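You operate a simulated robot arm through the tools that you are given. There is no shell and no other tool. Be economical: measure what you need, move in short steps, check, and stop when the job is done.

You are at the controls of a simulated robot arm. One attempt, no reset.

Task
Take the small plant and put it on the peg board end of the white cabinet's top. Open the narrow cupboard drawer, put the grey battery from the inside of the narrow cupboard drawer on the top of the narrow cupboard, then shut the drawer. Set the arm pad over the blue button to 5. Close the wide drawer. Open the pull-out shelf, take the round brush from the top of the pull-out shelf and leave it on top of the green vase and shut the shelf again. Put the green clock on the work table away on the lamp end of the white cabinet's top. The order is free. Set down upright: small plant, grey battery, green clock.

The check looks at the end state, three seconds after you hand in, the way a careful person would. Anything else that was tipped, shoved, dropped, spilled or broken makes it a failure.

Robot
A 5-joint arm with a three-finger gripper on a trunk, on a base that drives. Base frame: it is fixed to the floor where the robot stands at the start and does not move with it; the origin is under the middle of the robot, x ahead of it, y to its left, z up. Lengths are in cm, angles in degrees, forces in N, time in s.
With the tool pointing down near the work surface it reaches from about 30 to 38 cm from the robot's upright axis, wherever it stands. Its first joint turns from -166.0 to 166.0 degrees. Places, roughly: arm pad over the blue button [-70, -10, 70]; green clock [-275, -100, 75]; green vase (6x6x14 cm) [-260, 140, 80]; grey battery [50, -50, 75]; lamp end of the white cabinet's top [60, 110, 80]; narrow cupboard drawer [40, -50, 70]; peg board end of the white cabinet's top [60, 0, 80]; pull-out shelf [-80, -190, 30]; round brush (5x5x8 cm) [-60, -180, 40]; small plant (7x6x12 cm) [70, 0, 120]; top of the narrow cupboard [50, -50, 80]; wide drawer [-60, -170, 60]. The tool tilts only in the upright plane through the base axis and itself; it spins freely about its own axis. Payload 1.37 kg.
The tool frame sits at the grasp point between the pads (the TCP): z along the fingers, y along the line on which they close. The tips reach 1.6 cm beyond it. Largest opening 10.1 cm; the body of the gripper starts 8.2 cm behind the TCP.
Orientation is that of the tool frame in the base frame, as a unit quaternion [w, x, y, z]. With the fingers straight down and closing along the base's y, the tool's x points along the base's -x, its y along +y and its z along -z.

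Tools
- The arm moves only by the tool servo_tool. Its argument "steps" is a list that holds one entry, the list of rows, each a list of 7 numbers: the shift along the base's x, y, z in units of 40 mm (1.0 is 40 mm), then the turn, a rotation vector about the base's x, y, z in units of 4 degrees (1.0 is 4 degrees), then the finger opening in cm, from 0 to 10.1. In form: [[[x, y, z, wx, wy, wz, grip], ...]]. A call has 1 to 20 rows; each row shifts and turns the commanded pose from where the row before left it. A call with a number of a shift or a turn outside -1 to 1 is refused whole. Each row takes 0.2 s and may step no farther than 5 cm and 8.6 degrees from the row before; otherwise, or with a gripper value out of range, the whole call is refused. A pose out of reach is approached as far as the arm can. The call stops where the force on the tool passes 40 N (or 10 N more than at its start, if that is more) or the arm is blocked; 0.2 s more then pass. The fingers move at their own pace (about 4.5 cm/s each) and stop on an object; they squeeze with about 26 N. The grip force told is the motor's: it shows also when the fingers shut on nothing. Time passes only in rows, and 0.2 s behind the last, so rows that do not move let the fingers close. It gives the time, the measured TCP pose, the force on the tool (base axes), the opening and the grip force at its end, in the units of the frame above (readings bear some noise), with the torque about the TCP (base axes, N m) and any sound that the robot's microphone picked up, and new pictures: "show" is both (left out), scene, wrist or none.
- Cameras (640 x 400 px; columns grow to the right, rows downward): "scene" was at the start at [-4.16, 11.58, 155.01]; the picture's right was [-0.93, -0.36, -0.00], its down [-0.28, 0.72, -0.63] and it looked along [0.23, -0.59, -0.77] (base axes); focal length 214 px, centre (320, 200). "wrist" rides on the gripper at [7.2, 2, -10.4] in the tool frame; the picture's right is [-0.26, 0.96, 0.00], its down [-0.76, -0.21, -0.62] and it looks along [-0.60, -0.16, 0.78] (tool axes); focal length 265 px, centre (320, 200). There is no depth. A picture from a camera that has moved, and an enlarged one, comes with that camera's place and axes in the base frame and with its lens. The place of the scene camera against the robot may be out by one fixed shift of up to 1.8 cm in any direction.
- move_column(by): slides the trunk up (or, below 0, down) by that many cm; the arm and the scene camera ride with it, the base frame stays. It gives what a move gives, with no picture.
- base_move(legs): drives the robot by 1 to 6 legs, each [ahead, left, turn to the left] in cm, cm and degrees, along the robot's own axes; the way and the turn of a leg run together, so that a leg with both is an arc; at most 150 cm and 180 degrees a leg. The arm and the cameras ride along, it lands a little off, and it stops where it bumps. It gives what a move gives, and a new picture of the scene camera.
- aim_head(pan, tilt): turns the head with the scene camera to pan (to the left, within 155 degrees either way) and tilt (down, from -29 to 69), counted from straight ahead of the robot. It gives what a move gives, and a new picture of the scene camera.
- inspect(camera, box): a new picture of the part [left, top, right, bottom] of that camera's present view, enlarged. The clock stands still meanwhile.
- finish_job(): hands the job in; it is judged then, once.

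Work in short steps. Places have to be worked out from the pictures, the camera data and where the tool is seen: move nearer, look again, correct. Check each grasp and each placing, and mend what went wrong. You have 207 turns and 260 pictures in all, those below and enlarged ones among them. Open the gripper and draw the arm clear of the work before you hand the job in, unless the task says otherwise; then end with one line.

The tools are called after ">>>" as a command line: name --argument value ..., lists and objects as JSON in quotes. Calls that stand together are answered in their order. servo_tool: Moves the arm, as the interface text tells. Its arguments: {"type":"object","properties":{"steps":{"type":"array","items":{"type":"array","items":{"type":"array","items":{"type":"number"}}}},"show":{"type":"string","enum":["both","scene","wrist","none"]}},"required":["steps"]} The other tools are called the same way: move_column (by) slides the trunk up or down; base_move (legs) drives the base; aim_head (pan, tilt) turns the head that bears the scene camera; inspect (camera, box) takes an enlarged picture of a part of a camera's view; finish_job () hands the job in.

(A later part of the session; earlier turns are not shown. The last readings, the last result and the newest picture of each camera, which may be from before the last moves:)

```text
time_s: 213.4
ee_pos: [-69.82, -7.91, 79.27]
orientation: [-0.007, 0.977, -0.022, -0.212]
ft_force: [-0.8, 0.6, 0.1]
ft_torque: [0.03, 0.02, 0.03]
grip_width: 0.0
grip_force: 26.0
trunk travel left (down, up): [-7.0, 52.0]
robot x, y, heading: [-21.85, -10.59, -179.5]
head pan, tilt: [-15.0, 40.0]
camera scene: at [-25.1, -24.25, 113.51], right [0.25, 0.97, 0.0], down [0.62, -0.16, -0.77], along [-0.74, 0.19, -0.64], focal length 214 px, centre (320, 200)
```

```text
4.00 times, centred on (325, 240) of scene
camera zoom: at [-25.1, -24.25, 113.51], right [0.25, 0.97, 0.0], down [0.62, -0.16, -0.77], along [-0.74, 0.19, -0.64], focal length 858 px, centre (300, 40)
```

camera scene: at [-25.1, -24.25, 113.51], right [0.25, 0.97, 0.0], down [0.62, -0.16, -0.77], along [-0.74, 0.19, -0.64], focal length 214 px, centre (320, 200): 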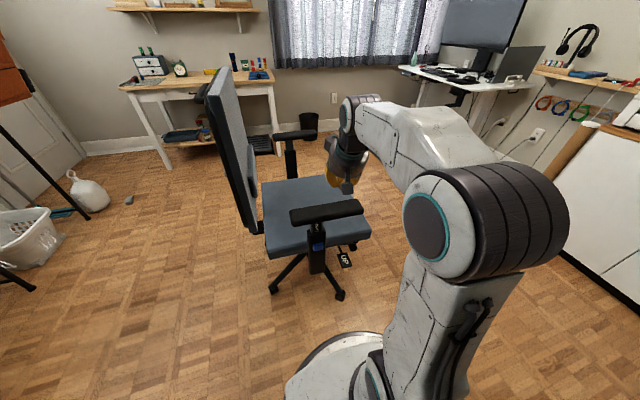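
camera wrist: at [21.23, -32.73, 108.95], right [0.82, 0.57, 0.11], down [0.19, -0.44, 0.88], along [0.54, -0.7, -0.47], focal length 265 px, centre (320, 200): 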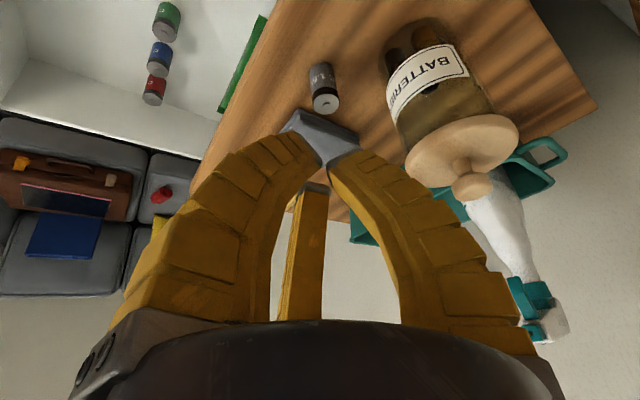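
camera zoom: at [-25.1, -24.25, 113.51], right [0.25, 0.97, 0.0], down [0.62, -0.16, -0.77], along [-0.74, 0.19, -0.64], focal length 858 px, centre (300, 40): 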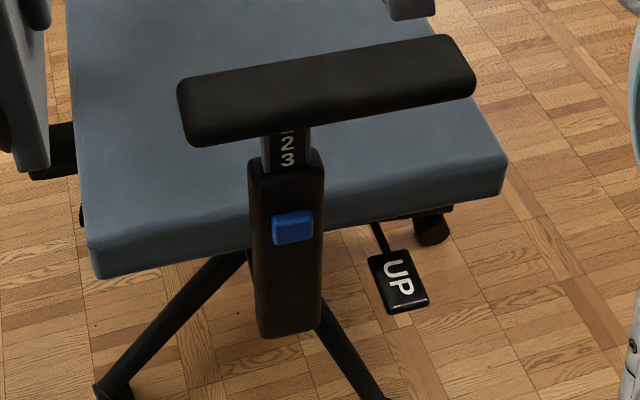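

The pad shows 3 at its sleeve and must rise two notches (~3.6 cm). I'll lift it from below with the two lower fingers straddling the post: back away, spin the gripper (single finger up), flatten, and lower.

>>> base_move --legs '[[-15, 4, 0]]'

>>> servo_tool --steps '[[[0, 0, 0, -0.45, 0, -1, 10.1], [0, 0, 0, -0.45, 0, -1, 10.1], [0, 0, 0, -0.45, 0, -1, 10.1], [0, 0, 0, -0.45, 0, -1, 10.1], [0, 0, 0, -0.45, 0, -1, 10.1], [0, 0, 0, -0.45, 0, -1, 10.1], [0, 0, 0, -0.45, 0, -1, 10.1], [0, 0, 0, -0.45, 0, -1, 10.1], [0, 0, 0, -0.45, 0, -1, 10.1], [0, 0, 0, -0.45, 0, -1, 10.1], [0, 0, 0, -0.45, 0, -1, 10.1], [0, 0, 0, -0.45, 0, -1, 10.1], [0, 0, 0, -0.45, 0, -1, 10.1], [0, 0, 0, -0.45, 0, -1, 10.1], [0, 0, 0, -0.45, 0, -1, 10.1], [0, 0, 0, -0.45, 0, -1, 10.1], [0, 0, 0, -0.45, 0, -1, 10.1], [0, 0, 0, -0.45, 0, -1, 10.1], [0, 0, 0, -0.45, 0, -1, 10.1], [0, 0, 0, -0.45, 0, -1, 10.1]]]' --show "none"

>>> servo_tool --steps '[[[-0.2, 0, -0.05, 0, 1, 0, 10.1], [-0.2, 0, -0.05, 0, 1, 0, 10.1], [-0.2, 0, -0.05, 0, 1, 0, 10.1], [-0.2, 0, -0.05, 0, 1, 0, 10.1], [-0.2, 0, -0.05, 0, 1, 0, 10.1], [-0.2, 0, -0.05, 0, 1, 0, 10.1], [-0.2, 0, -0.05, 0, 1, 0, 10.1], [-0.2, 0, -0.05, 0, 1, 0, 10.1], [-0.2, 0, -0.05, 0, 1, 0, 10.1], [-0.2, 0, -0.05, 0, 1, 0, 10.1], [0, 0, -0.05, 0, 1, 0, 10.1], [0, 0, -0.05, 0, 1, 0, 10.1], [0, 0, -0.05, 0, 1, 0, 10.1], [0, 0, -0.05, 0, 1, 0, 10.1], [0, 0, -0.05, 0, 1, 0, 10.1]]]' --show "both"

```text
time_s: 214.8
ee_pos: [-54.66, -11.91, 79.09]
orientation: [-0.007, 0.977, -0.021, -0.212]
ft_force: [0.6, 0.4, -0.3]
ft_torque: [-0.05, 0.02, 0.01]
grip_width: 0.0
grip_force: 26.2
trunk travel left (down, up): [-7.0, 52.0]
robot x, y, heading: [-7.0, -13.66, -179.6]
head pan, tilt: [-15.0, 40.0]
camera scene: at [-9.95, -28.13, 113.51], right [0.25, 0.97, 0.0], down [0.62, -0.16, -0.77], along [-0.74, 0.19, -0.64], focal length 214 px, centre (320, 200)
```

scene: 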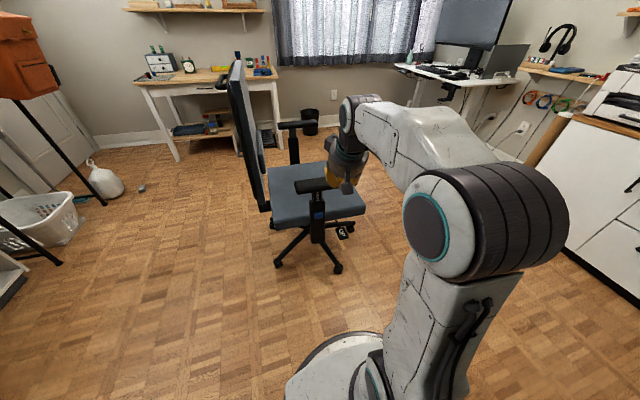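

```text
time_s: 219.0
ee_pos: [-54.7, -12.23, 79.21]
orientation: [-0.135, -0.693, 0.693, 0.146]
ft_force: [-0.5, 0.8, -0.3]
ft_torque: [-0.01, -0.01, 0.05]
grip_width: 10.07
grip_force: 0.1
out of reach, approached as far as the arm can: row 20
trunk travel left (down, up): [-7.0, 52.0]
robot x, y, heading: [-6.97, -13.78, -179.4]
head pan, tilt: [-15.0, 40.0]
```

```text
time_s: 222.2
ee_pos: [-62.72, -13.37, 76.17]
orientation: [-0.466, -0.527, 0.531, 0.472]
ft_force: [-0.1, 0.3, 0.8]
ft_torque: [0.02, 0.02, 0.0]
grip_width: 10.06
grip_force: 0.0
out of reach, approached as far as the arm can: row 2, 5, 11
trunk travel left (down, up): [-7.0, 52.0]
robot x, y, heading: [-7.08, -13.92, -179.4]
head pan, tilt: [-15.0, 40.0]
camera scene: at [-9.93, -28.13, 113.51], right [0.25, 0.97, 0.0], down [0.62, -0.16, -0.77], along [-0.74, 0.19, -0.64], focal length 214 px, centre (320, 200)
camera wrist: at [-52.54, -20.68, 79.5], right [-0.11, 0.26, 0.96], down [0.65, 0.75, -0.13], along [-0.75, 0.61, -0.25], focal length 265 px, centre (320, 200)
```

scene: 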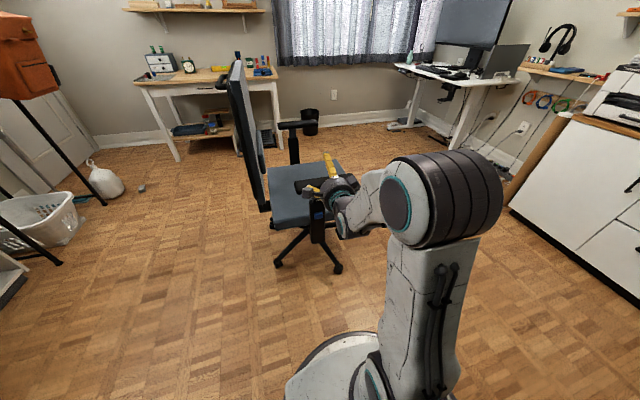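
wrist: 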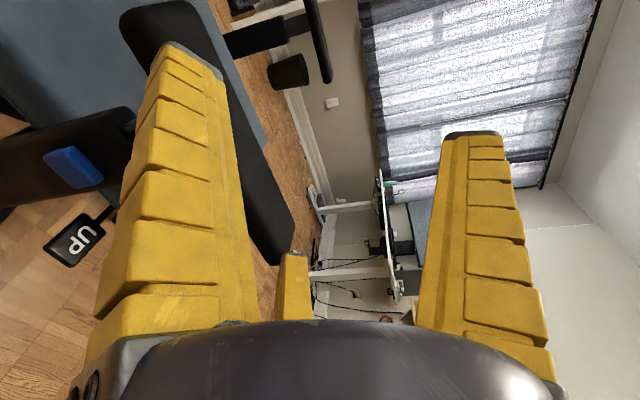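

Pad centre ≈ z 67, post at y≈-14.8. Lower to z≈66.5 while still clear, and check.

>>> move_column --by -7

>>> base_move --legs '[[0, 1.4, 0]]'

>>> servo_tool --steps '[[[0, 0, -0.3, 0, 0, 0, 10.1], [0, 0, -0.3, 0, 0, 0, 10.1]]]' --show "both"

>>> inspect --camera "scene" --box '[260, 140, 380, 260]'

```text
time_s: 223.2
ee_pos: [-62.71, -13.37, 69.26]
orientation: [-0.466, -0.527, 0.531, 0.472]
ft_force: [-0.3, -0.3, -0.4]
ft_torque: [0.03, 0.02, 0.01]
grip_width: 10.05
grip_force: 0.0
trunk travel left (down, up): [0.0, 59.0]
robot x, y, heading: [-7.14, -14.21, -179.3]
head pan, tilt: [-15.0, 40.0]
```

```text
time_s: 224.0
ee_pos: [-62.71, -14.86, 69.22]
orientation: [-0.465, -0.527, 0.532, 0.472]
ft_force: [0.8, 0.2, -0.3]
ft_torque: [0.03, 0.0, 0.01]
grip_width: 10.06
grip_force: 0.1
trunk travel left (down, up): [0.0, 59.0]
robot x, y, heading: [-7.35, -15.48, -179.4]
head pan, tilt: [-15.0, 40.0]
camera scene: at [-9.92, -29.56, 106.51], right [0.25, 0.97, 0.0], down [0.62, -0.16, -0.77], along [-0.74, 0.19, -0.64], focal length 214 px, centre (320, 200)
```

scene: 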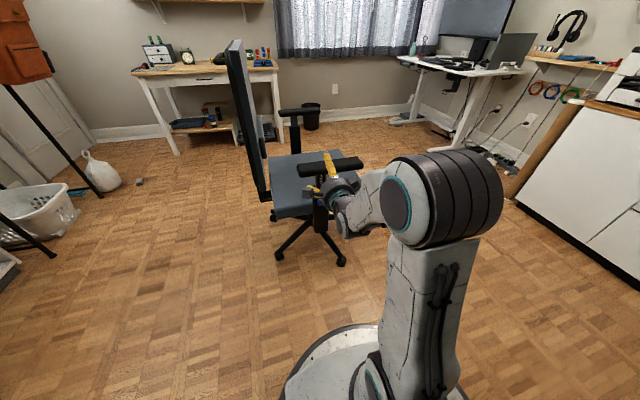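

```text
time_s: 224.6
ee_pos: [-62.68, -14.92, 66.68]
orientation: [-0.466, -0.527, 0.531, 0.473]
ft_force: [-0.1, -1.2, 0.2]
ft_torque: [0.0, -0.02, -0.01]
grip_width: 10.06
grip_force: 0.1
trunk travel left (down, up): [0.0, 59.0]
robot x, y, heading: [-7.1, -15.23, -179.5]
head pan, tilt: [-15.0, 40.0]
camera scene: at [-9.91, -29.56, 106.51], right [0.25, 0.97, 0.0], down [0.62, -0.16, -0.77], along [-0.74, 0.19, -0.64], focal length 214 px, centre (320, 200)
camera wrist: at [-52.48, -22.13, 70.06], right [-0.11, 0.26, 0.96], down [0.65, 0.75, -0.13], along [-0.75, 0.61, -0.25], focal length 265 px, centre (320, 200)
```

scene: 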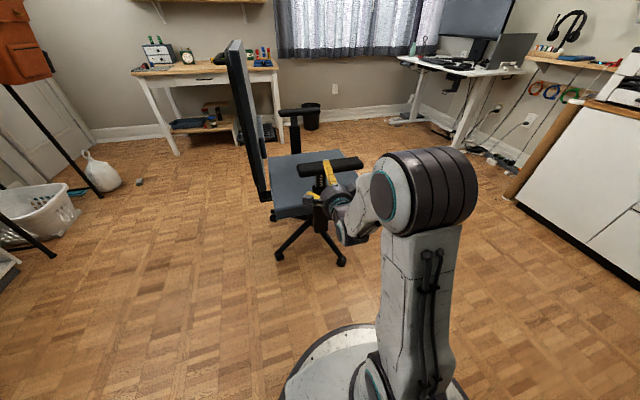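
wrist: 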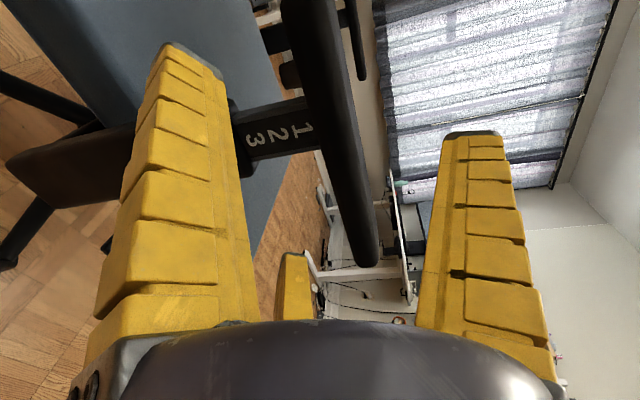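

```text
3.33 times, centred on (320, 200) of scene
camera zoom: at [-9.91, -29.56, 106.51], right [0.25, 0.97, 0.0], down [0.62, -0.16, -0.77], along [-0.74, 0.19, -0.64], focal length 715 px, centre (320, 200)
```

zoom: 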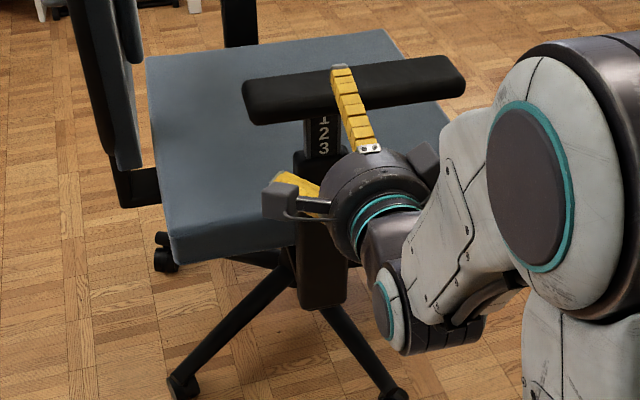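

Clear fit: pad bottom z≈66, fingers straddle the post. Drive forward 8 cm.

>>> base_move --legs '[[8, 0, 0]]'

>>> servo_tool --steps '[[[0, 0, 0.1, 0, 0, 0, 10.1]]]' --show "wrist"

>>> inspect --camera "scene" --box '[260, 140, 380, 260]'

```text
time_s: 225.7
ee_pos: [-70.55, -14.98, 66.77]
orientation: [-0.466, -0.527, 0.531, 0.472]
ft_force: [0.5, 0.1, 0.4]
ft_torque: [0.03, 0.0, 0.01]
grip_width: 10.07
grip_force: 0.1
trunk travel left (down, up): [0.0, 59.0]
robot x, y, heading: [-15.13, -15.35, -179.5]
head pan, tilt: [-15.0, 40.0]
camera scene: at [-17.87, -29.65, 106.51], right [0.25, 0.97, 0.0], down [0.62, -0.16, -0.77], along [-0.74, 0.19, -0.64], focal length 214 px, centre (320, 200)
```

scene: 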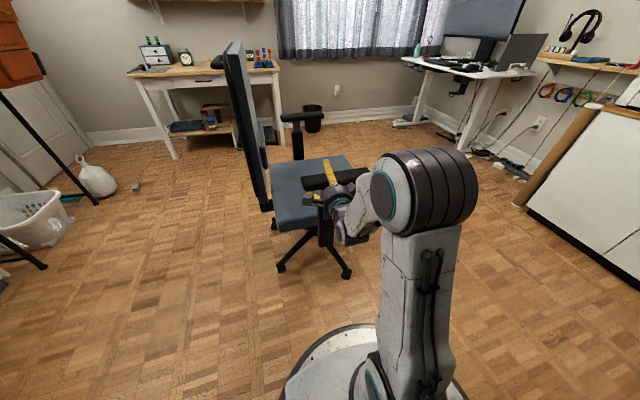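

```text
time_s: 226.1
ee_pos: [-70.58, -15.0, 67.17]
orientation: [-0.466, -0.527, 0.531, 0.473]
ft_force: [-0.2, -0.6, -0.9]
ft_torque: [0.0, -0.02, 0.0]
grip_width: 10.06
grip_force: 0.1
trunk travel left (down, up): [0.0, 59.0]
robot x, y, heading: [-14.81, -15.54, -179.4]
head pan, tilt: [-15.0, 40.0]
camera wrist: at [-60.42, -22.25, 70.4], right [-0.11, 0.26, 0.96], down [0.65, 0.75, -0.13], along [-0.75, 0.61, -0.26], focal length 265 px, centre (320, 200)
```

wrist: 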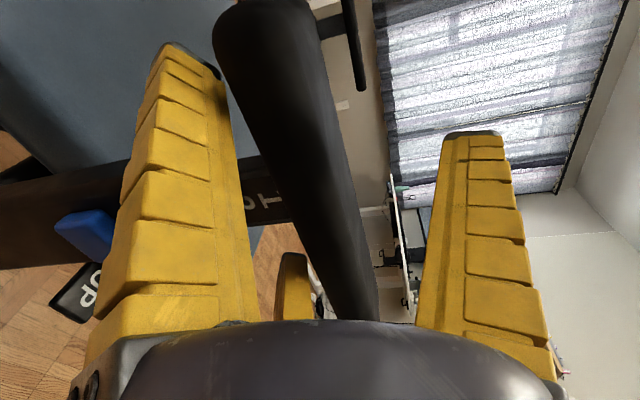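

```text
3.33 times, centred on (320, 200) of scene
camera zoom: at [-17.87, -29.65, 106.5], right [0.25, 0.97, 0.0], down [0.62, -0.16, -0.77], along [-0.74, 0.19, -0.64], focal length 715 px, centre (320, 200)
```

zoom: 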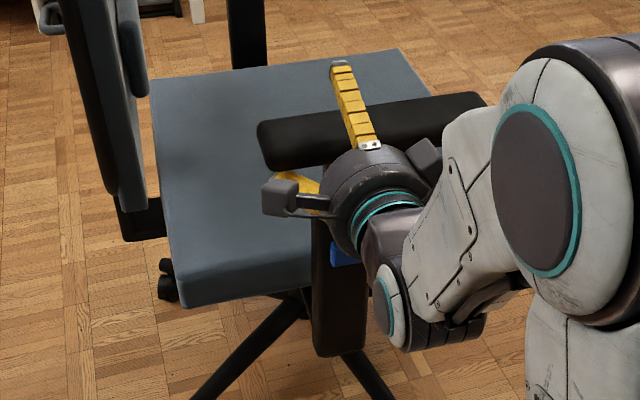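

In place with the fingers under the pad. Lift in 4 mm rows, watching force and numbers.

>>> servo_tool --steps '[[[0, 0, 0.1, 0, 0, 0, 10.1], [0, 0, 0.1, 0, 0, 0, 10.1], [0, 0, 0.1, 0, 0, 0, 10.1], [0, 0, 0.1, 0, 0, 0, 10.1], [0, 0, 0.1, 0, 0, 0, 10.1]]]' --show "wrist"

>>> inspect --camera "scene" --box '[260, 140, 380, 260]'

```text
time_s: 227.3
ee_pos: [-70.63, -15.09, 68.97]
orientation: [-0.466, -0.528, 0.531, 0.472]
ft_force: [5.1, 0.2, -5.4]
ft_torque: [0.01, 0.03, 0.0]
grip_width: 10.15
grip_force: 0.1
trunk travel left (down, up): [0.0, 59.0]
robot x, y, heading: [-14.63, -15.56, -179.4]
head pan, tilt: [-15.0, 40.0]
camera wrist: at [-60.48, -22.26, 72.38], right [-0.11, 0.26, 0.96], down [0.65, 0.75, -0.13], along [-0.75, 0.61, -0.26], focal length 265 px, centre (320, 200)
```

wrist: 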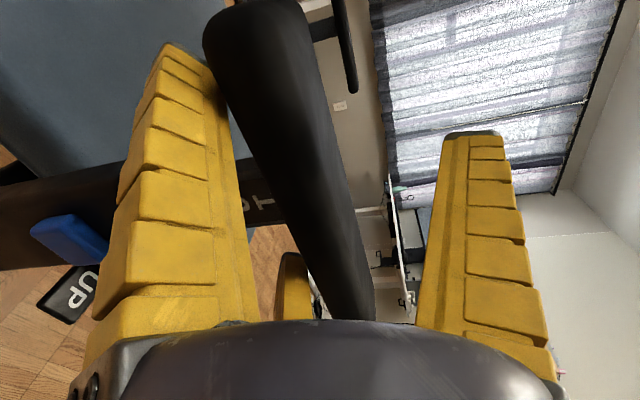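

```text
3.33 times, centred on (320, 200) of scene
camera zoom: at [-17.86, -29.65, 106.51], right [0.25, 0.97, 0.0], down [0.62, -0.16, -0.77], along [-0.74, 0.19, -0.64], focal length 715 px, centre (320, 200)
```

zoom: 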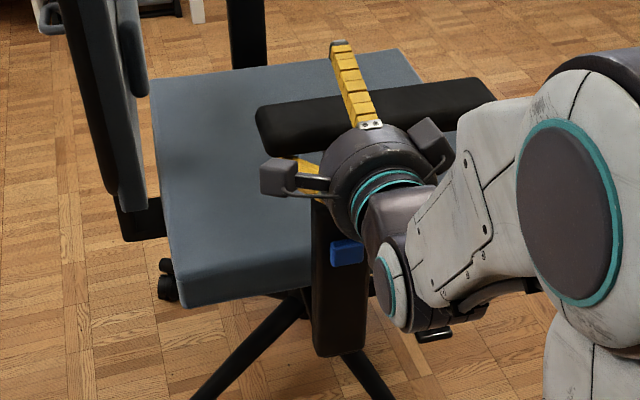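

The pad rises with little force (~1.7 cm so far). Lift another 1.8 cm, then check the numbers.

>>> servo_tool --steps '[[[0, 0, 0.1, 0, 0, 0, 10.1], [0, 0, 0.1, 0, 0, 0, 10.1], [0, 0, 0.1, 0, 0, 0, 10.1], [0, 0, 0.1, 0, 0, 0, 10.1], [0, 0, 0, 0, 0, 0, 10.1]]]' --show "wrist"

>>> inspect --camera "wrist" --box '[200, 120, 330, 250]'

>>> inspect --camera "scene" --box '[260, 140, 380, 260]'

```text
time_s: 228.5
ee_pos: [-70.73, -15.07, 70.84]
orientation: [-0.466, -0.527, 0.531, 0.473]
ft_force: [0.0, -0.9, -5.2]
ft_torque: [-0.11, 0.08, 0.04]
grip_width: 10.15
grip_force: 0.1
trunk travel left (down, up): [0.0, 59.0]
robot x, y, heading: [-14.9, -15.29, -179.4]
head pan, tilt: [-15.0, 40.0]
camera wrist: at [-60.5, -22.24, 74.17], right [-0.11, 0.26, 0.96], down [0.65, 0.75, -0.13], along [-0.75, 0.61, -0.25], focal length 265 px, centre (320, 200)
```

wrist: 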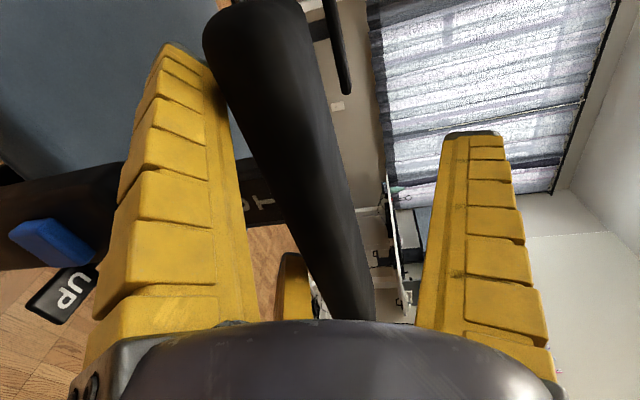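

```text
3.08 times, centred on (265, 185) of wrist
camera zoom: at [-60.5, -22.24, 74.17], right [-0.11, 0.26, 0.96], down [0.65, 0.75, -0.13], along [-0.75, 0.61, -0.25], focal length 817 px, centre (489, 246)
```

zoom: 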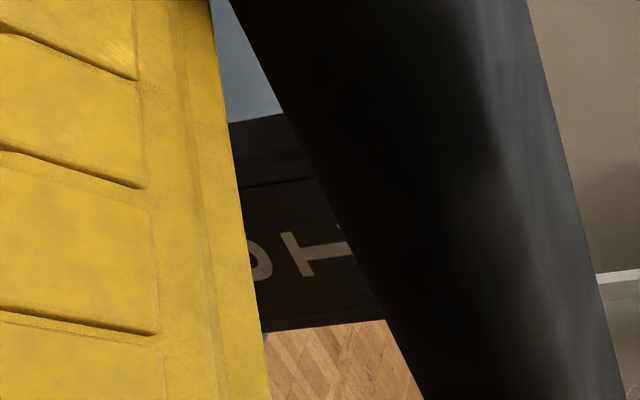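

```text
3.33 times, centred on (320, 200) of scene
camera zoom: at [-17.91, -29.65, 106.51], right [0.25, 0.97, 0.0], down [0.62, -0.16, -0.77], along [-0.74, 0.19, -0.64], focal length 715 px, centre (320, 200)
```

zoom: 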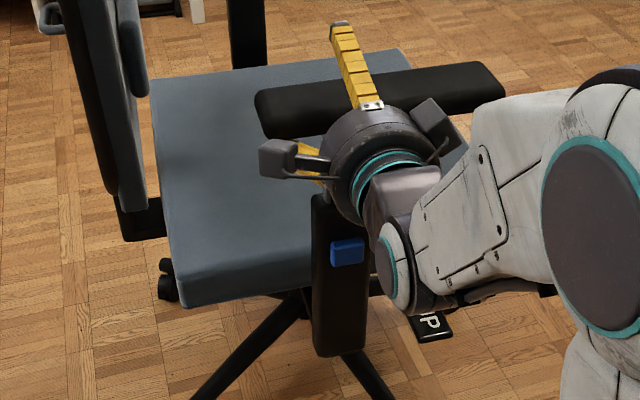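

Lower slightly and back out to read the setting.

>>> servo_tool --steps '[[[0, 0, -0.15, 0, 0, 0, 10.1], [0, 0, -0.15, 0, 0, 0, 10.1]]]' --show "none"

>>> base_move --legs '[[-10, 0, 0]]'

>>> servo_tool --steps '[[[0, 0, 0, 0, 0, 0, 10.1]]]' --show "wrist"

>>> inspect --camera "scene" --box '[280, 140, 380, 240]'

```text
time_s: 229.1
ee_pos: [-70.52, -15.02, 69.52]
orientation: [-0.465, -0.528, 0.532, 0.472]
ft_force: [1.5, 0.1, -3.6]
ft_torque: [0.03, 0.1, 0.03]
grip_width: 10.12
grip_force: 0.0
trunk travel left (down, up): [0.0, 59.0]
robot x, y, heading: [-15.1, -15.76, -179.4]
head pan, tilt: [-15.0, 40.0]
```

```text
time_s: 230.2
ee_pos: [-60.47, -14.75, 69.61]
orientation: [-0.465, -0.527, 0.532, 0.473]
ft_force: [0.2, 0.3, 1.4]
ft_torque: [-0.01, -0.02, 0.0]
grip_width: 10.05
grip_force: 0.0
trunk travel left (down, up): [0.0, 59.0]
robot x, y, heading: [-4.91, -15.31, -179.6]
head pan, tilt: [-15.0, 40.0]
camera scene: at [-7.92, -29.55, 106.51], right [0.25, 0.97, 0.0], down [0.62, -0.16, -0.77], along [-0.74, 0.19, -0.64], focal length 214 px, centre (320, 200)
```

scene: 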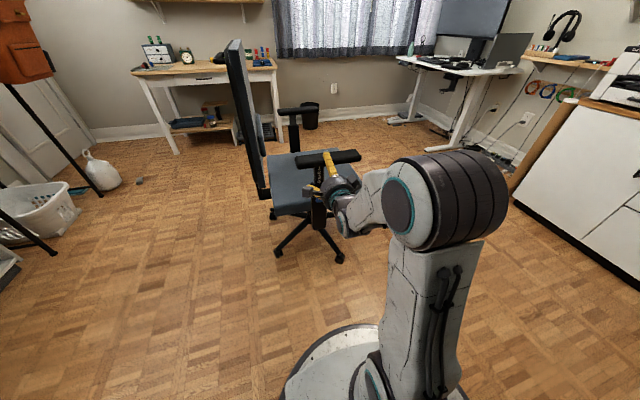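

```text
time_s: 230.6
ee_pos: [-60.65, -14.7, 69.63]
orientation: [-0.465, -0.527, 0.532, 0.473]
ft_force: [-0.2, 0.1, 0.8]
ft_torque: [0.0, 0.0, 0.01]
grip_width: 10.05
grip_force: 0.1
trunk travel left (down, up): [0.0, 59.0]
robot x, y, heading: [-5.07, -15.36, -179.8]
head pan, tilt: [-15.0, 40.0]
camera wrist: at [-50.4, -22.01, 72.89], right [-0.11, 0.26, 0.96], down [0.65, 0.75, -0.13], along [-0.75, 0.61, -0.25], focal length 265 px, centre (320, 200)
```

wrist: 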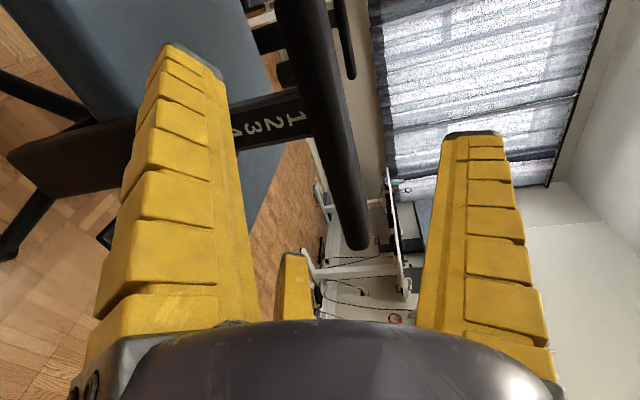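

```text
4.00 times, centred on (330, 190) of scene
camera zoom: at [-7.92, -29.55, 106.51], right [0.25, 0.97, 0.0], down [0.62, -0.16, -0.77], along [-0.74, 0.19, -0.64], focal length 858 px, centre (280, 240)
```

zoom: 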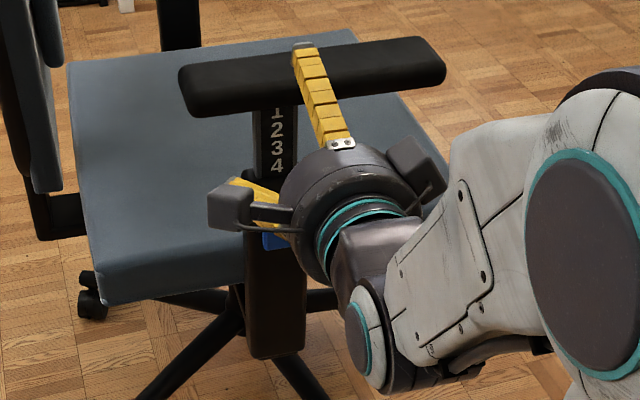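

It held. Raise the arm out of the way to read the scale clearly.

>>> move_column --by 20

>>> inspect --camera "scene" --box '[280, 200, 380, 300]'

>>> inspect --camera "scene" --box '[305, 210, 345, 250]'

```text
time_s: 232.8
ee_pos: [-60.58, -14.71, 89.62]
orientation: [-0.465, -0.527, 0.532, 0.473]
ft_force: [-0.1, 0.0, -0.4]
ft_torque: [-0.04, 0.02, 0.02]
grip_width: 10.09
grip_force: 0.0
trunk travel left (down, up): [-20.0, 39.0]
robot x, y, heading: [-4.97, -15.32, -180.0]
head pan, tilt: [-15.0, 40.0]
```

```text
4.00 times, centred on (330, 250) of scene
camera zoom: at [-7.92, -29.55, 126.5], right [0.25, 0.97, 0.0], down [0.62, -0.16, -0.77], along [-0.74, 0.19, -0.64], focal length 858 px, centre (280, 0)
```

zoom: 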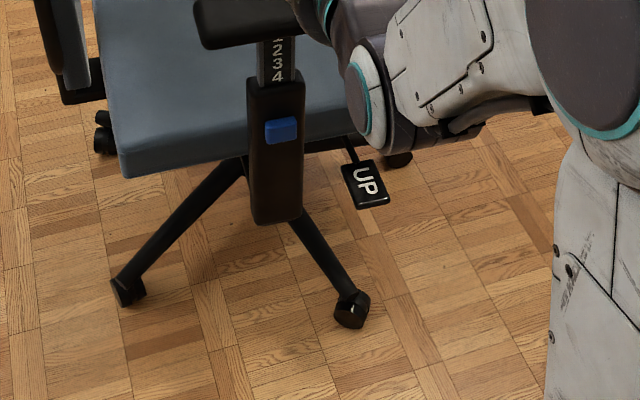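

```text
10.00 times, centred on (325, 230) of scene
camera zoom: at [-7.92, -29.55, 126.5], right [0.25, 0.97, 0.0], down [0.62, -0.16, -0.77], along [-0.74, 0.19, -0.64], focal length 2145 px, centre (270, -100)
```

zoom: 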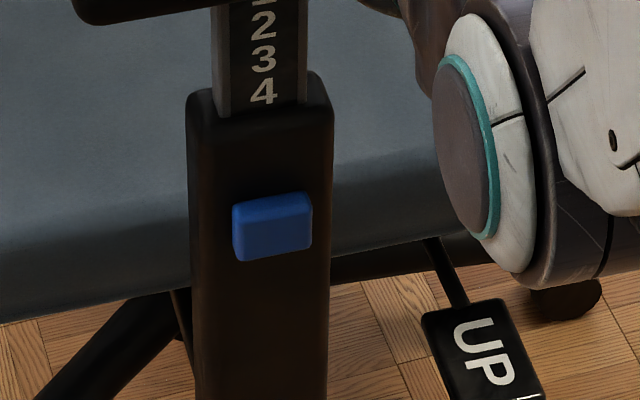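

Scale now reads 4; it needs one more notch (1.8 cm). Go back under and lift to TCP z≈72.6.

>>> move_column --by -20

>>> base_move --legs '[[10, 0, 0]]'

>>> servo_tool --steps '[[[0, 0, 0.1, 0, 0, 0, 10.1], [0, 0, 0.1, 0, 0, 0, 10.1], [0, 0, 0.1, 0, 0, 0, 10.1], [0, 0, 0.1, 0, 0, 0, 10.1], [0, 0, 0.1, 0, 0, 0, 10.1], [0, 0, 0.1, 0, 0, 0, 10.1], [0, 0, 0.1, 0, 0, 0, 10.1], [0, 0, 0.06, 0, 0, 0, 10.1], [0, 0, 0, 0, 0, 0, 10.1]]]' --show "none"

>>> servo_tool --steps '[[[0, 0, -0.15, 0, 0, 0, 10.1], [0, 0, -0.15, 0, 0, 0, 10.1], [0, 0, -0.2, 0, 0, 0, 10.1]]]' --show "none"

>>> base_move --legs '[[-11, 0, 0]]'

>>> move_column --by 20

>>> inspect --camera "scene" --box '[305, 205, 345, 245]'

```text
time_s: 235.0
ee_pos: [-60.61, -14.7, 69.55]
orientation: [-0.465, -0.527, 0.532, 0.473]
ft_force: [-0.4, -0.3, 0.0]
ft_torque: [0.0, -0.03, -0.04]
grip_width: 10.07
grip_force: 0.1
trunk travel left (down, up): [0.0, 59.0]
robot x, y, heading: [-5.08, -15.4, -179.7]
head pan, tilt: [-15.0, 40.0]
```

```text
time_s: 236.1
ee_pos: [-70.51, -14.71, 69.49]
orientation: [-0.464, -0.527, 0.532, 0.474]
ft_force: [1.6, -0.1, -5.2]
ft_torque: [0.08, 0.05, -0.02]
grip_width: 10.09
grip_force: 0.0
trunk travel left (down, up): [0.0, 59.0]
robot x, y, heading: [-14.71, -15.23, -179.6]
head pan, tilt: [-15.0, 40.0]
camera scene: at [-17.91, -29.62, 106.5], right [0.25, 0.97, 0.0], down [0.62, -0.16, -0.77], along [-0.74, 0.19, -0.64], focal length 214 px, centre (320, 200)
```

scene: 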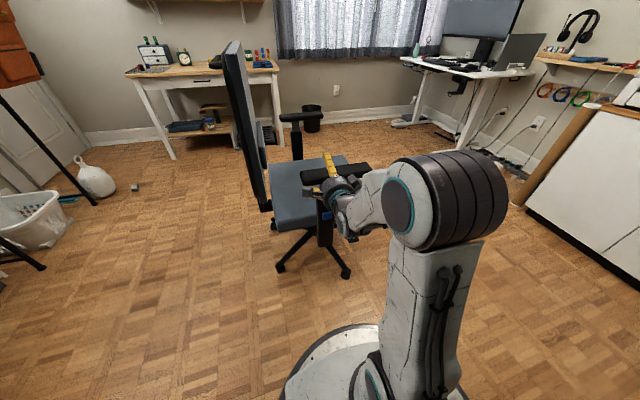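

```text
time_s: 238.1
ee_pos: [-70.57, -14.8, 71.5]
orientation: [-0.457, -0.534, 0.539, 0.465]
ft_force: [-4.4, -0.9, -38.1]
ft_torque: [-0.24, 0.84, 0.09]
grip_width: 10.22
grip_force: 0.0
trunk travel left (down, up): [0.0, 59.0]
robot x, y, heading: [-14.88, -15.62, -179.3]
head pan, tilt: [-15.0, 40.0]
```

```text
time_s: 238.9
ee_pos: [-70.49, -14.7, 70.78]
orientation: [-0.466, -0.525, 0.53, 0.475]
ft_force: [-0.1, -0.9, -0.5]
ft_torque: [0.01, 0.02, -0.02]
grip_width: 10.09
grip_force: 0.1
trunk travel left (down, up): [0.0, 59.0]
robot x, y, heading: [-14.88, -15.62, -179.5]
head pan, tilt: [-15.0, 40.0]
```

```text
time_s: 240.1
ee_pos: [-59.53, -14.65, 70.42]
orientation: [-0.464, -0.527, 0.532, 0.473]
ft_force: [0.3, -0.2, 0.1]
ft_torque: [0.02, 0.01, -0.02]
grip_width: 10.05
grip_force: 0.0
trunk travel left (down, up): [0.0, 59.0]
robot x, y, heading: [-3.91, -15.33, -179.8]
head pan, tilt: [-15.0, 40.0]
camera scene: at [-6.88, -29.55, 106.51], right [0.25, 0.97, 0.0], down [0.62, -0.16, -0.77], along [-0.74, 0.19, -0.64], focal length 214 px, centre (320, 200)
```

scene: 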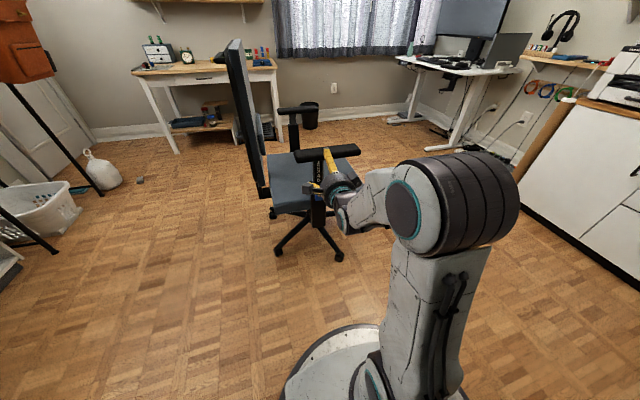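

```text
time_s: 242.3
ee_pos: [-59.63, -14.72, 90.42]
orientation: [-0.464, -0.527, 0.532, 0.473]
ft_force: [0.3, -1.0, -0.4]
ft_torque: [-0.02, -0.01, 0.0]
grip_width: 10.04
grip_force: 0.0
trunk travel left (down, up): [-20.0, 39.0]
robot x, y, heading: [-3.89, -15.19, -179.6]
head pan, tilt: [-15.0, 40.0]
```

```text
10.00 times, centred on (325, 225) of scene
camera zoom: at [-6.88, -29.55, 126.5], right [0.25, 0.97, 0.0], down [0.62, -0.16, -0.77], along [-0.74, 0.19, -0.64], focal length 2145 px, centre (270, -50)
```

zoom: 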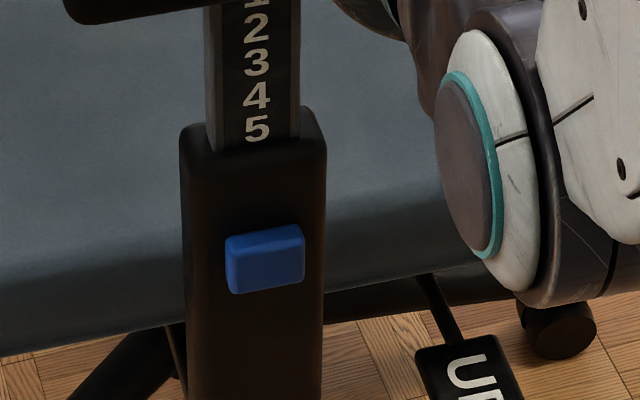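

The scale reads 5. Next the shoe cabinet (wide drawer, pull-out shelf). Look that way.

>>> aim_head --pan 70 --tilt 35

>>> inspect --camera "scene" --box '[160, 60, 480, 260]'

```text
time_s: 243.9
ee_pos: [-59.49, -14.79, 90.54]
orientation: [-0.464, -0.527, 0.533, 0.472]
ft_force: [0.3, 0.1, 0.9]
ft_torque: [-0.01, -0.01, 0.01]
grip_width: 10.03
grip_force: 0.0
trunk travel left (down, up): [-20.0, 39.0]
robot x, y, heading: [-3.76, -15.25, -179.7]
head pan, tilt: [70.0, 35.0]
camera scene: at [-1.61, -39.98, 127.26], right [-0.94, 0.34, 0.0], down [0.19, 0.54, -0.82], along [-0.28, -0.77, -0.57], focal length 214 px, centre (320, 200)
```

scene: 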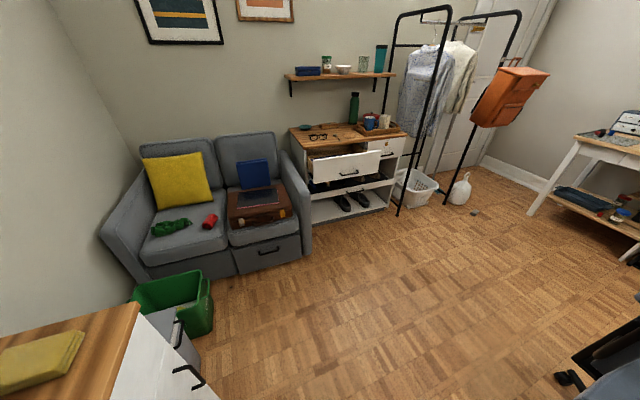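

```text
2.00 times, centred on (320, 160) of scene
camera zoom: at [-1.61, -39.98, 127.26], right [-0.94, 0.34, 0.0], down [0.19, 0.54, -0.82], along [-0.28, -0.77, -0.57], focal length 429 px, centre (320, 280)
```

zoom: 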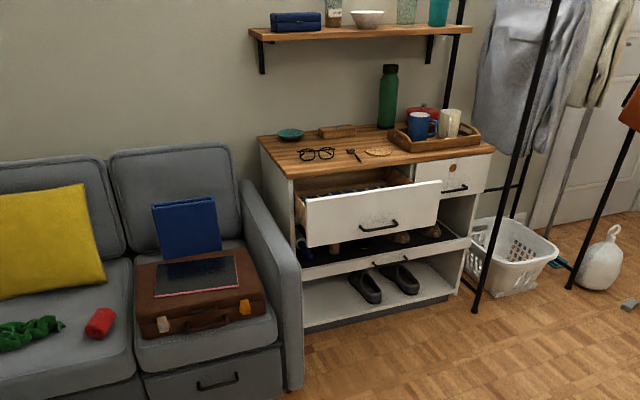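

Tilt the tool back down (keeping the spin), then turn to face -y and drive toward the shoe cabinet.

>>> servo_tool --steps '[[[0.2, 0, 0.1, 0, -1, 0, 6], [0.2, 0, 0.1, 0, -1, 0, 3], [0.2, 0, 0.1, 0, -1, 0, 0], [0.2, 0, 0.1, 0, -1, 0, 0], [0.2, 0, 0.1, 0, -1, 0, 0], [0.2, 0, 0.1, 0, -1, 0, 0], [0.2, 0, 0.1, 0, -1, 0, 0], [0.2, 0, 0.1, 0, -1, 0, 0], [0.2, 0, 0.1, 0, -1, 0, 0], [0.2, 0, 0.1, 0, -1, 0, 0], [0.2, 0, 0.1, 0, -1, 0, 0], [0.2, 0, 0.1, 0, -1, 0, 0], [0.2, 0, 0.1, 0, -1, 0, 0], [0, 0, 0.1, 0, -1, 0, 0], [0, 0, 0.1, 0, -1, 0, 0]]]' --show "none"

>>> base_move --legs '[[0, 0, 90], [0, -20, 0], [55, 0, 0], [22, -40, 0]]'

>>> aim_head --pan -10 --tilt 40

```text
time_s: 247.1
ee_pos: [-49.13, -14.63, 96.45]
orientation: [0.138, 0.693, -0.693, -0.143]
ft_force: [0.4, 0.2, -0.7]
ft_torque: [0.0, 0.01, 0.0]
grip_width: 0.0
grip_force: 26.1
trunk travel left (down, up): [-20.0, 39.0]
robot x, y, heading: [-3.96, -15.56, -179.5]
head pan, tilt: [70.0, 35.0]
```

```text
time_s: 257.7
ee_pos: [-62.74, -138.39, 96.47]
orientation: [0.199, 0.98, 0.008, -0.002]
ft_force: [-0.2, -0.2, 0.5]
ft_torque: [-0.01, 0.0, -0.01]
grip_width: 0.0
grip_force: 25.9
trunk travel left (down, up): [-20.0, 39.0]
robot x, y, heading: [-62.88, -93.55, -88.4]
head pan, tilt: [70.0, 35.0]
camera scene: at [-38.07, -88.31, 127.26], right [-0.32, -0.95, 0.0], down [-0.54, 0.18, -0.82], along [0.78, -0.26, -0.57], focal length 214 px, centre (320, 200)
```

scene: 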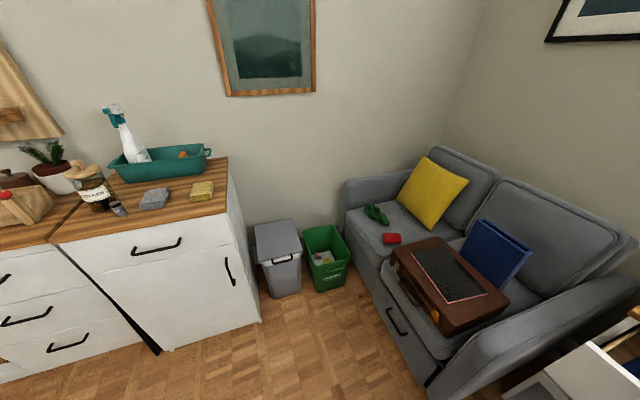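

```text
time_s: 259.2
ee_pos: [-62.76, -138.45, 96.48]
orientation: [0.199, 0.98, 0.01, -0.002]
ft_force: [0.5, 0.2, 0.8]
ft_torque: [0.04, -0.03, -0.01]
grip_width: 0.01
grip_force: 26.0
trunk travel left (down, up): [-20.0, 39.0]
robot x, y, heading: [-62.52, -92.87, -88.7]
head pan, tilt: [-10.0, 40.0]
camera scene: at [-47.69, -93.91, 126.51], right [-0.99, 0.15, 0.0], down [0.1, 0.64, -0.77], along [-0.11, -0.76, -0.64], focal length 214 px, centre (320, 200)
```

scene: 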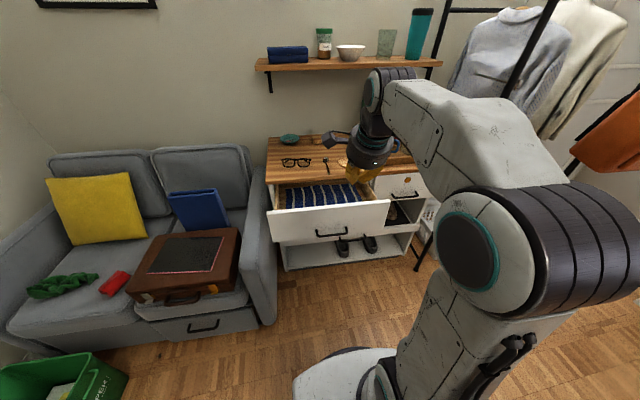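

The drawer handle is near (-62,-152.5,59), dead ahead. Lower the fist to that height.

>>> move_column --by -20

>>> servo_tool --steps '[[[0, 0, -0.9, 0, 0, 0, 0], [0, 0, -0.9, 0, 0, 0, 0], [0, 0, -0.9, 0, 0, 0, 0], [0, 0, -0.9, 0, 0, 0, 0], [0, 0, -0.4, 0, 0, 0, 0]]]' --show "both"

```text
time_s: 261.4
ee_pos: [-62.87, -138.39, 76.5]
orientation: [0.2, 0.98, 0.009, -0.002]
ft_force: [0.9, 0.1, 0.1]
ft_torque: [0.0, 0.02, -0.02]
grip_width: 0.0
grip_force: 26.2
trunk travel left (down, up): [0.0, 59.0]
robot x, y, heading: [-63.06, -93.0, -88.7]
head pan, tilt: [-10.0, 40.0]
```

```text
time_s: 262.6
ee_pos: [-62.74, -138.51, 60.58]
orientation: [0.199, 0.98, 0.009, -0.002]
ft_force: [-0.2, -0.2, -0.2]
ft_torque: [0.0, -0.01, 0.02]
grip_width: 0.01
grip_force: 25.5
trunk travel left (down, up): [0.0, 59.0]
robot x, y, heading: [-62.74, -93.0, -88.7]
head pan, tilt: [-10.0, 40.0]
camera scene: at [-47.69, -93.9, 106.51], right [-0.99, 0.15, 0.0], down [0.1, 0.64, -0.77], along [-0.11, -0.76, -0.64], focal length 214 px, centre (320, 200)
camera wrist: at [-55.42, -135.99, 70.99], right [-0.25, -0.89, 0.38], down [-0.76, 0.42, 0.5], along [-0.6, -0.17, -0.78], focal length 265 px, centre (320, 200)
```

scene: 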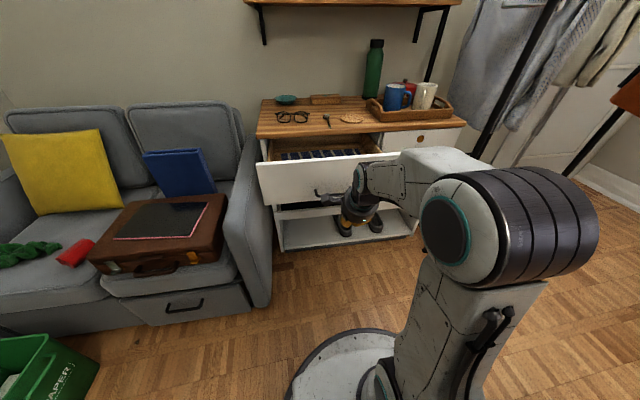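
wrist: 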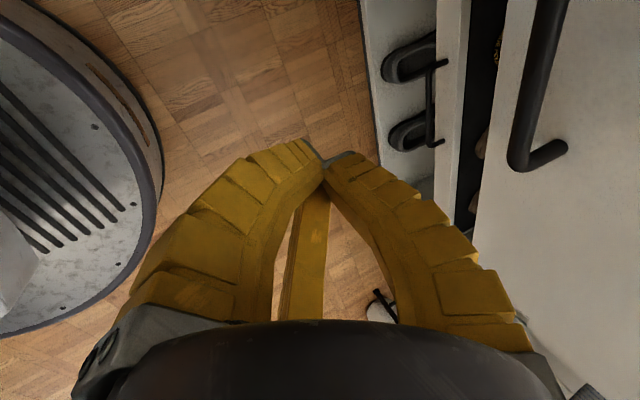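

Drive forward to push the drawer in.

>>> base_move --legs '[[18, 0, -1]]'

>>> inspect --camera "scene" --box '[230, 60, 480, 260]'

```text
time_s: 264.1
ee_pos: [-63.38, -156.68, 60.39]
orientation: [0.198, 0.98, 0.0, -0.003]
ft_force: [-0.4, -0.3, 0.0]
ft_torque: [-0.02, -0.03, 0.02]
grip_width: 0.01
grip_force: 25.7
trunk travel left (down, up): [0.0, 59.0]
robot x, y, heading: [-62.76, -111.39, -89.5]
head pan, tilt: [-10.0, 40.0]
camera scene: at [-47.45, -112.5, 106.5], right [-0.99, 0.17, 0.0], down [0.11, 0.63, -0.77], along [-0.13, -0.76, -0.64], focal length 214 px, centre (320, 200)
```

scene: 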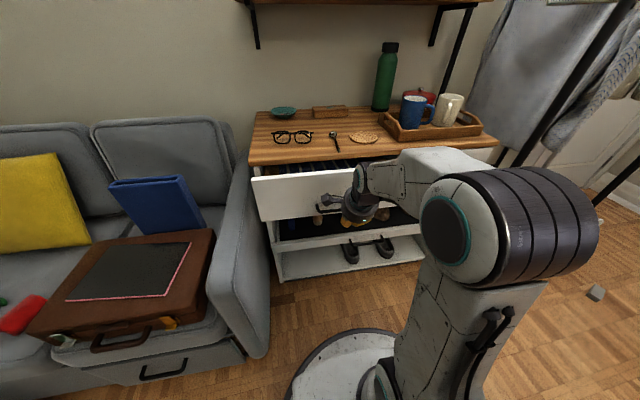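

```text
2.00 times, centred on (355, 160) of scene
camera zoom: at [-47.45, -112.5, 106.5], right [-0.99, 0.17, 0.0], down [0.11, 0.63, -0.77], along [-0.13, -0.76, -0.64], focal length 429 px, centre (250, 280)
```

zoom: 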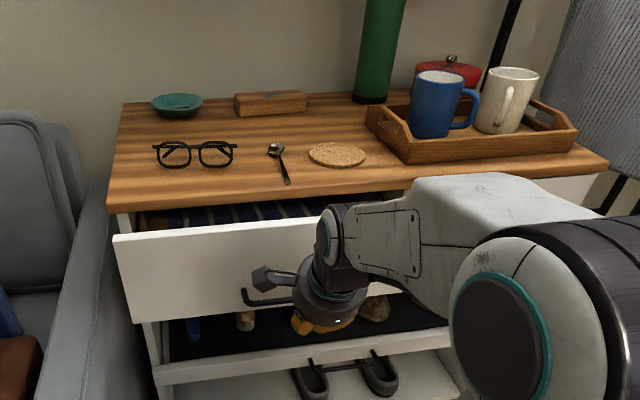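

>>> base_move --legs '[[4, 0, 0]]'

>>> inspect --camera "scene" --box '[230, 60, 480, 260]'

```text
time_s: 265.0
ee_pos: [-63.26, -160.6, 60.49]
orientation: [0.198, 0.98, 0.0, -0.003]
ft_force: [0.4, 0.4, -0.6]
ft_torque: [0.05, -0.01, 0.01]
grip_width: 0.0
grip_force: 25.9
trunk travel left (down, up): [0.0, 59.0]
robot x, y, heading: [-62.08, -115.53, -89.2]
head pan, tilt: [-10.0, 40.0]
camera scene: at [-47.42, -116.43, 106.5], right [-0.99, 0.17, 0.0], down [0.11, 0.63, -0.77], along [-0.13, -0.76, -0.64], focal length 214 px, centre (320, 200)
```

scene: 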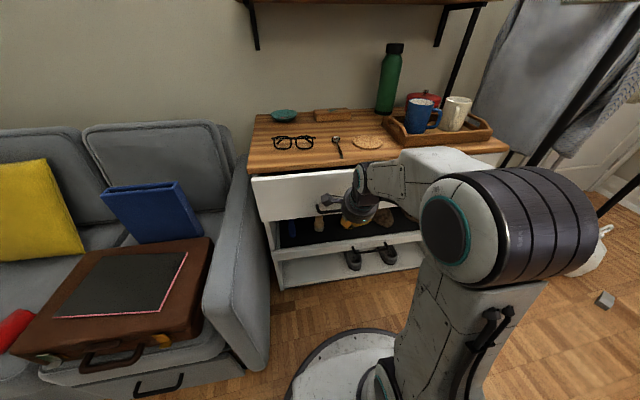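

```text
2.00 times, centred on (355, 160) of scene
camera zoom: at [-47.42, -116.43, 106.5], right [-0.99, 0.17, 0.0], down [0.11, 0.63, -0.77], along [-0.13, -0.76, -0.64], focal length 429 px, centre (250, 280)
```

zoom: 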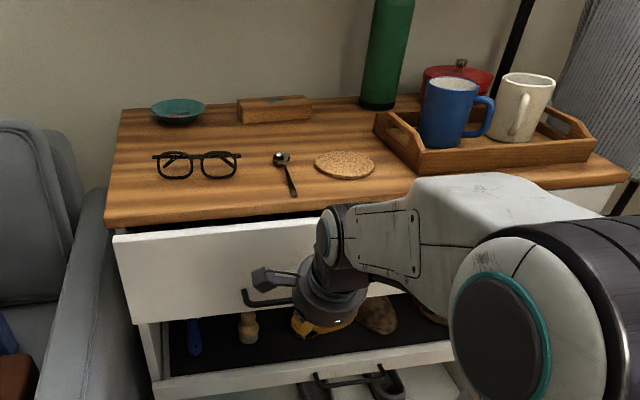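

>>> base_move --legs '[[2.5, 0, 0]]'

>>> servo_tool --steps '[[[0, -0.1, 0, 0, 0, 0, 0], [0, -0.1, 0, 0, 0, 0, 0], [0, -0.1, 0, 0, 0, 0, 0]]]' --show "wrist"

>>> inspect --camera "scene" --box '[230, 60, 480, 260]'

```text
time_s: 265.8
ee_pos: [-63.17, -163.07, 60.47]
orientation: [0.197, 0.98, 0.0, -0.004]
ft_force: [-0.3, -0.3, -0.3]
ft_torque: [-0.02, 0.04, 0.02]
grip_width: 0.02
grip_force: 26.0
trunk travel left (down, up): [0.0, 59.0]
robot x, y, heading: [-62.82, -117.72, -89.3]
head pan, tilt: [-10.0, 40.0]
camera scene: at [-47.41, -118.9, 106.5], right [-0.99, 0.17, 0.0], down [0.11, 0.63, -0.77], along [-0.13, -0.76, -0.64], focal length 214 px, centre (320, 200)
```

scene: 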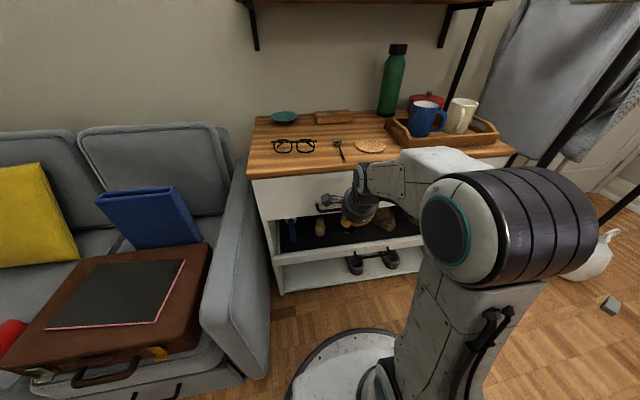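

```text
time_s: 266.6
ee_pos: [-63.27, -164.05, 60.58]
orientation: [0.196, 0.981, -0.001, -0.004]
ft_force: [-1.5, 16.6, 3.4]
ft_torque: [-0.45, -0.04, -0.02]
grip_width: 0.0
grip_force: 25.6
trunk travel left (down, up): [0.0, 59.0]
robot x, y, heading: [-62.75, -117.79, -89.7]
head pan, tilt: [-10.0, 40.0]
camera wrist: at [-55.84, -161.78, 71.02], right [-0.26, -0.89, 0.37], down [-0.75, 0.43, 0.5], along [-0.6, -0.15, -0.78], focal length 265 px, centre (320, 200)
```

wrist: 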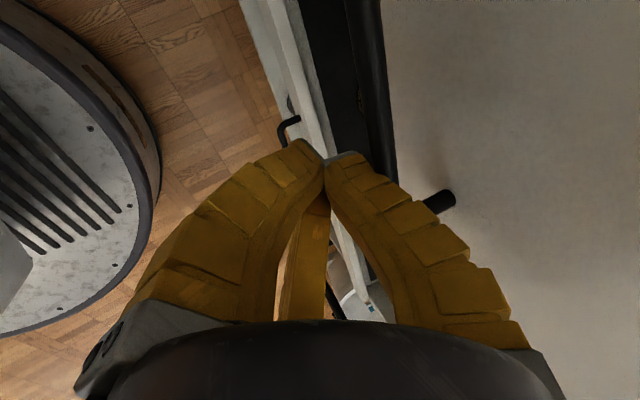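

```text
2.00 times, centred on (355, 160) of scene
camera zoom: at [-47.42, -118.75, 106.52], right [-0.99, 0.17, 0.0], down [0.11, 0.63, -0.77], along [-0.13, -0.76, -0.64], focal length 429 px, centre (250, 280)
```

zoom: 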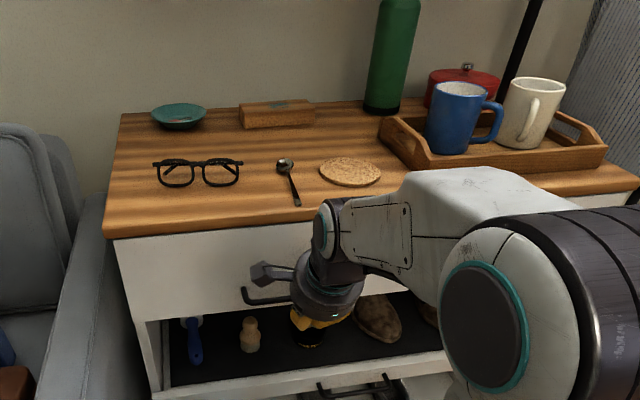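

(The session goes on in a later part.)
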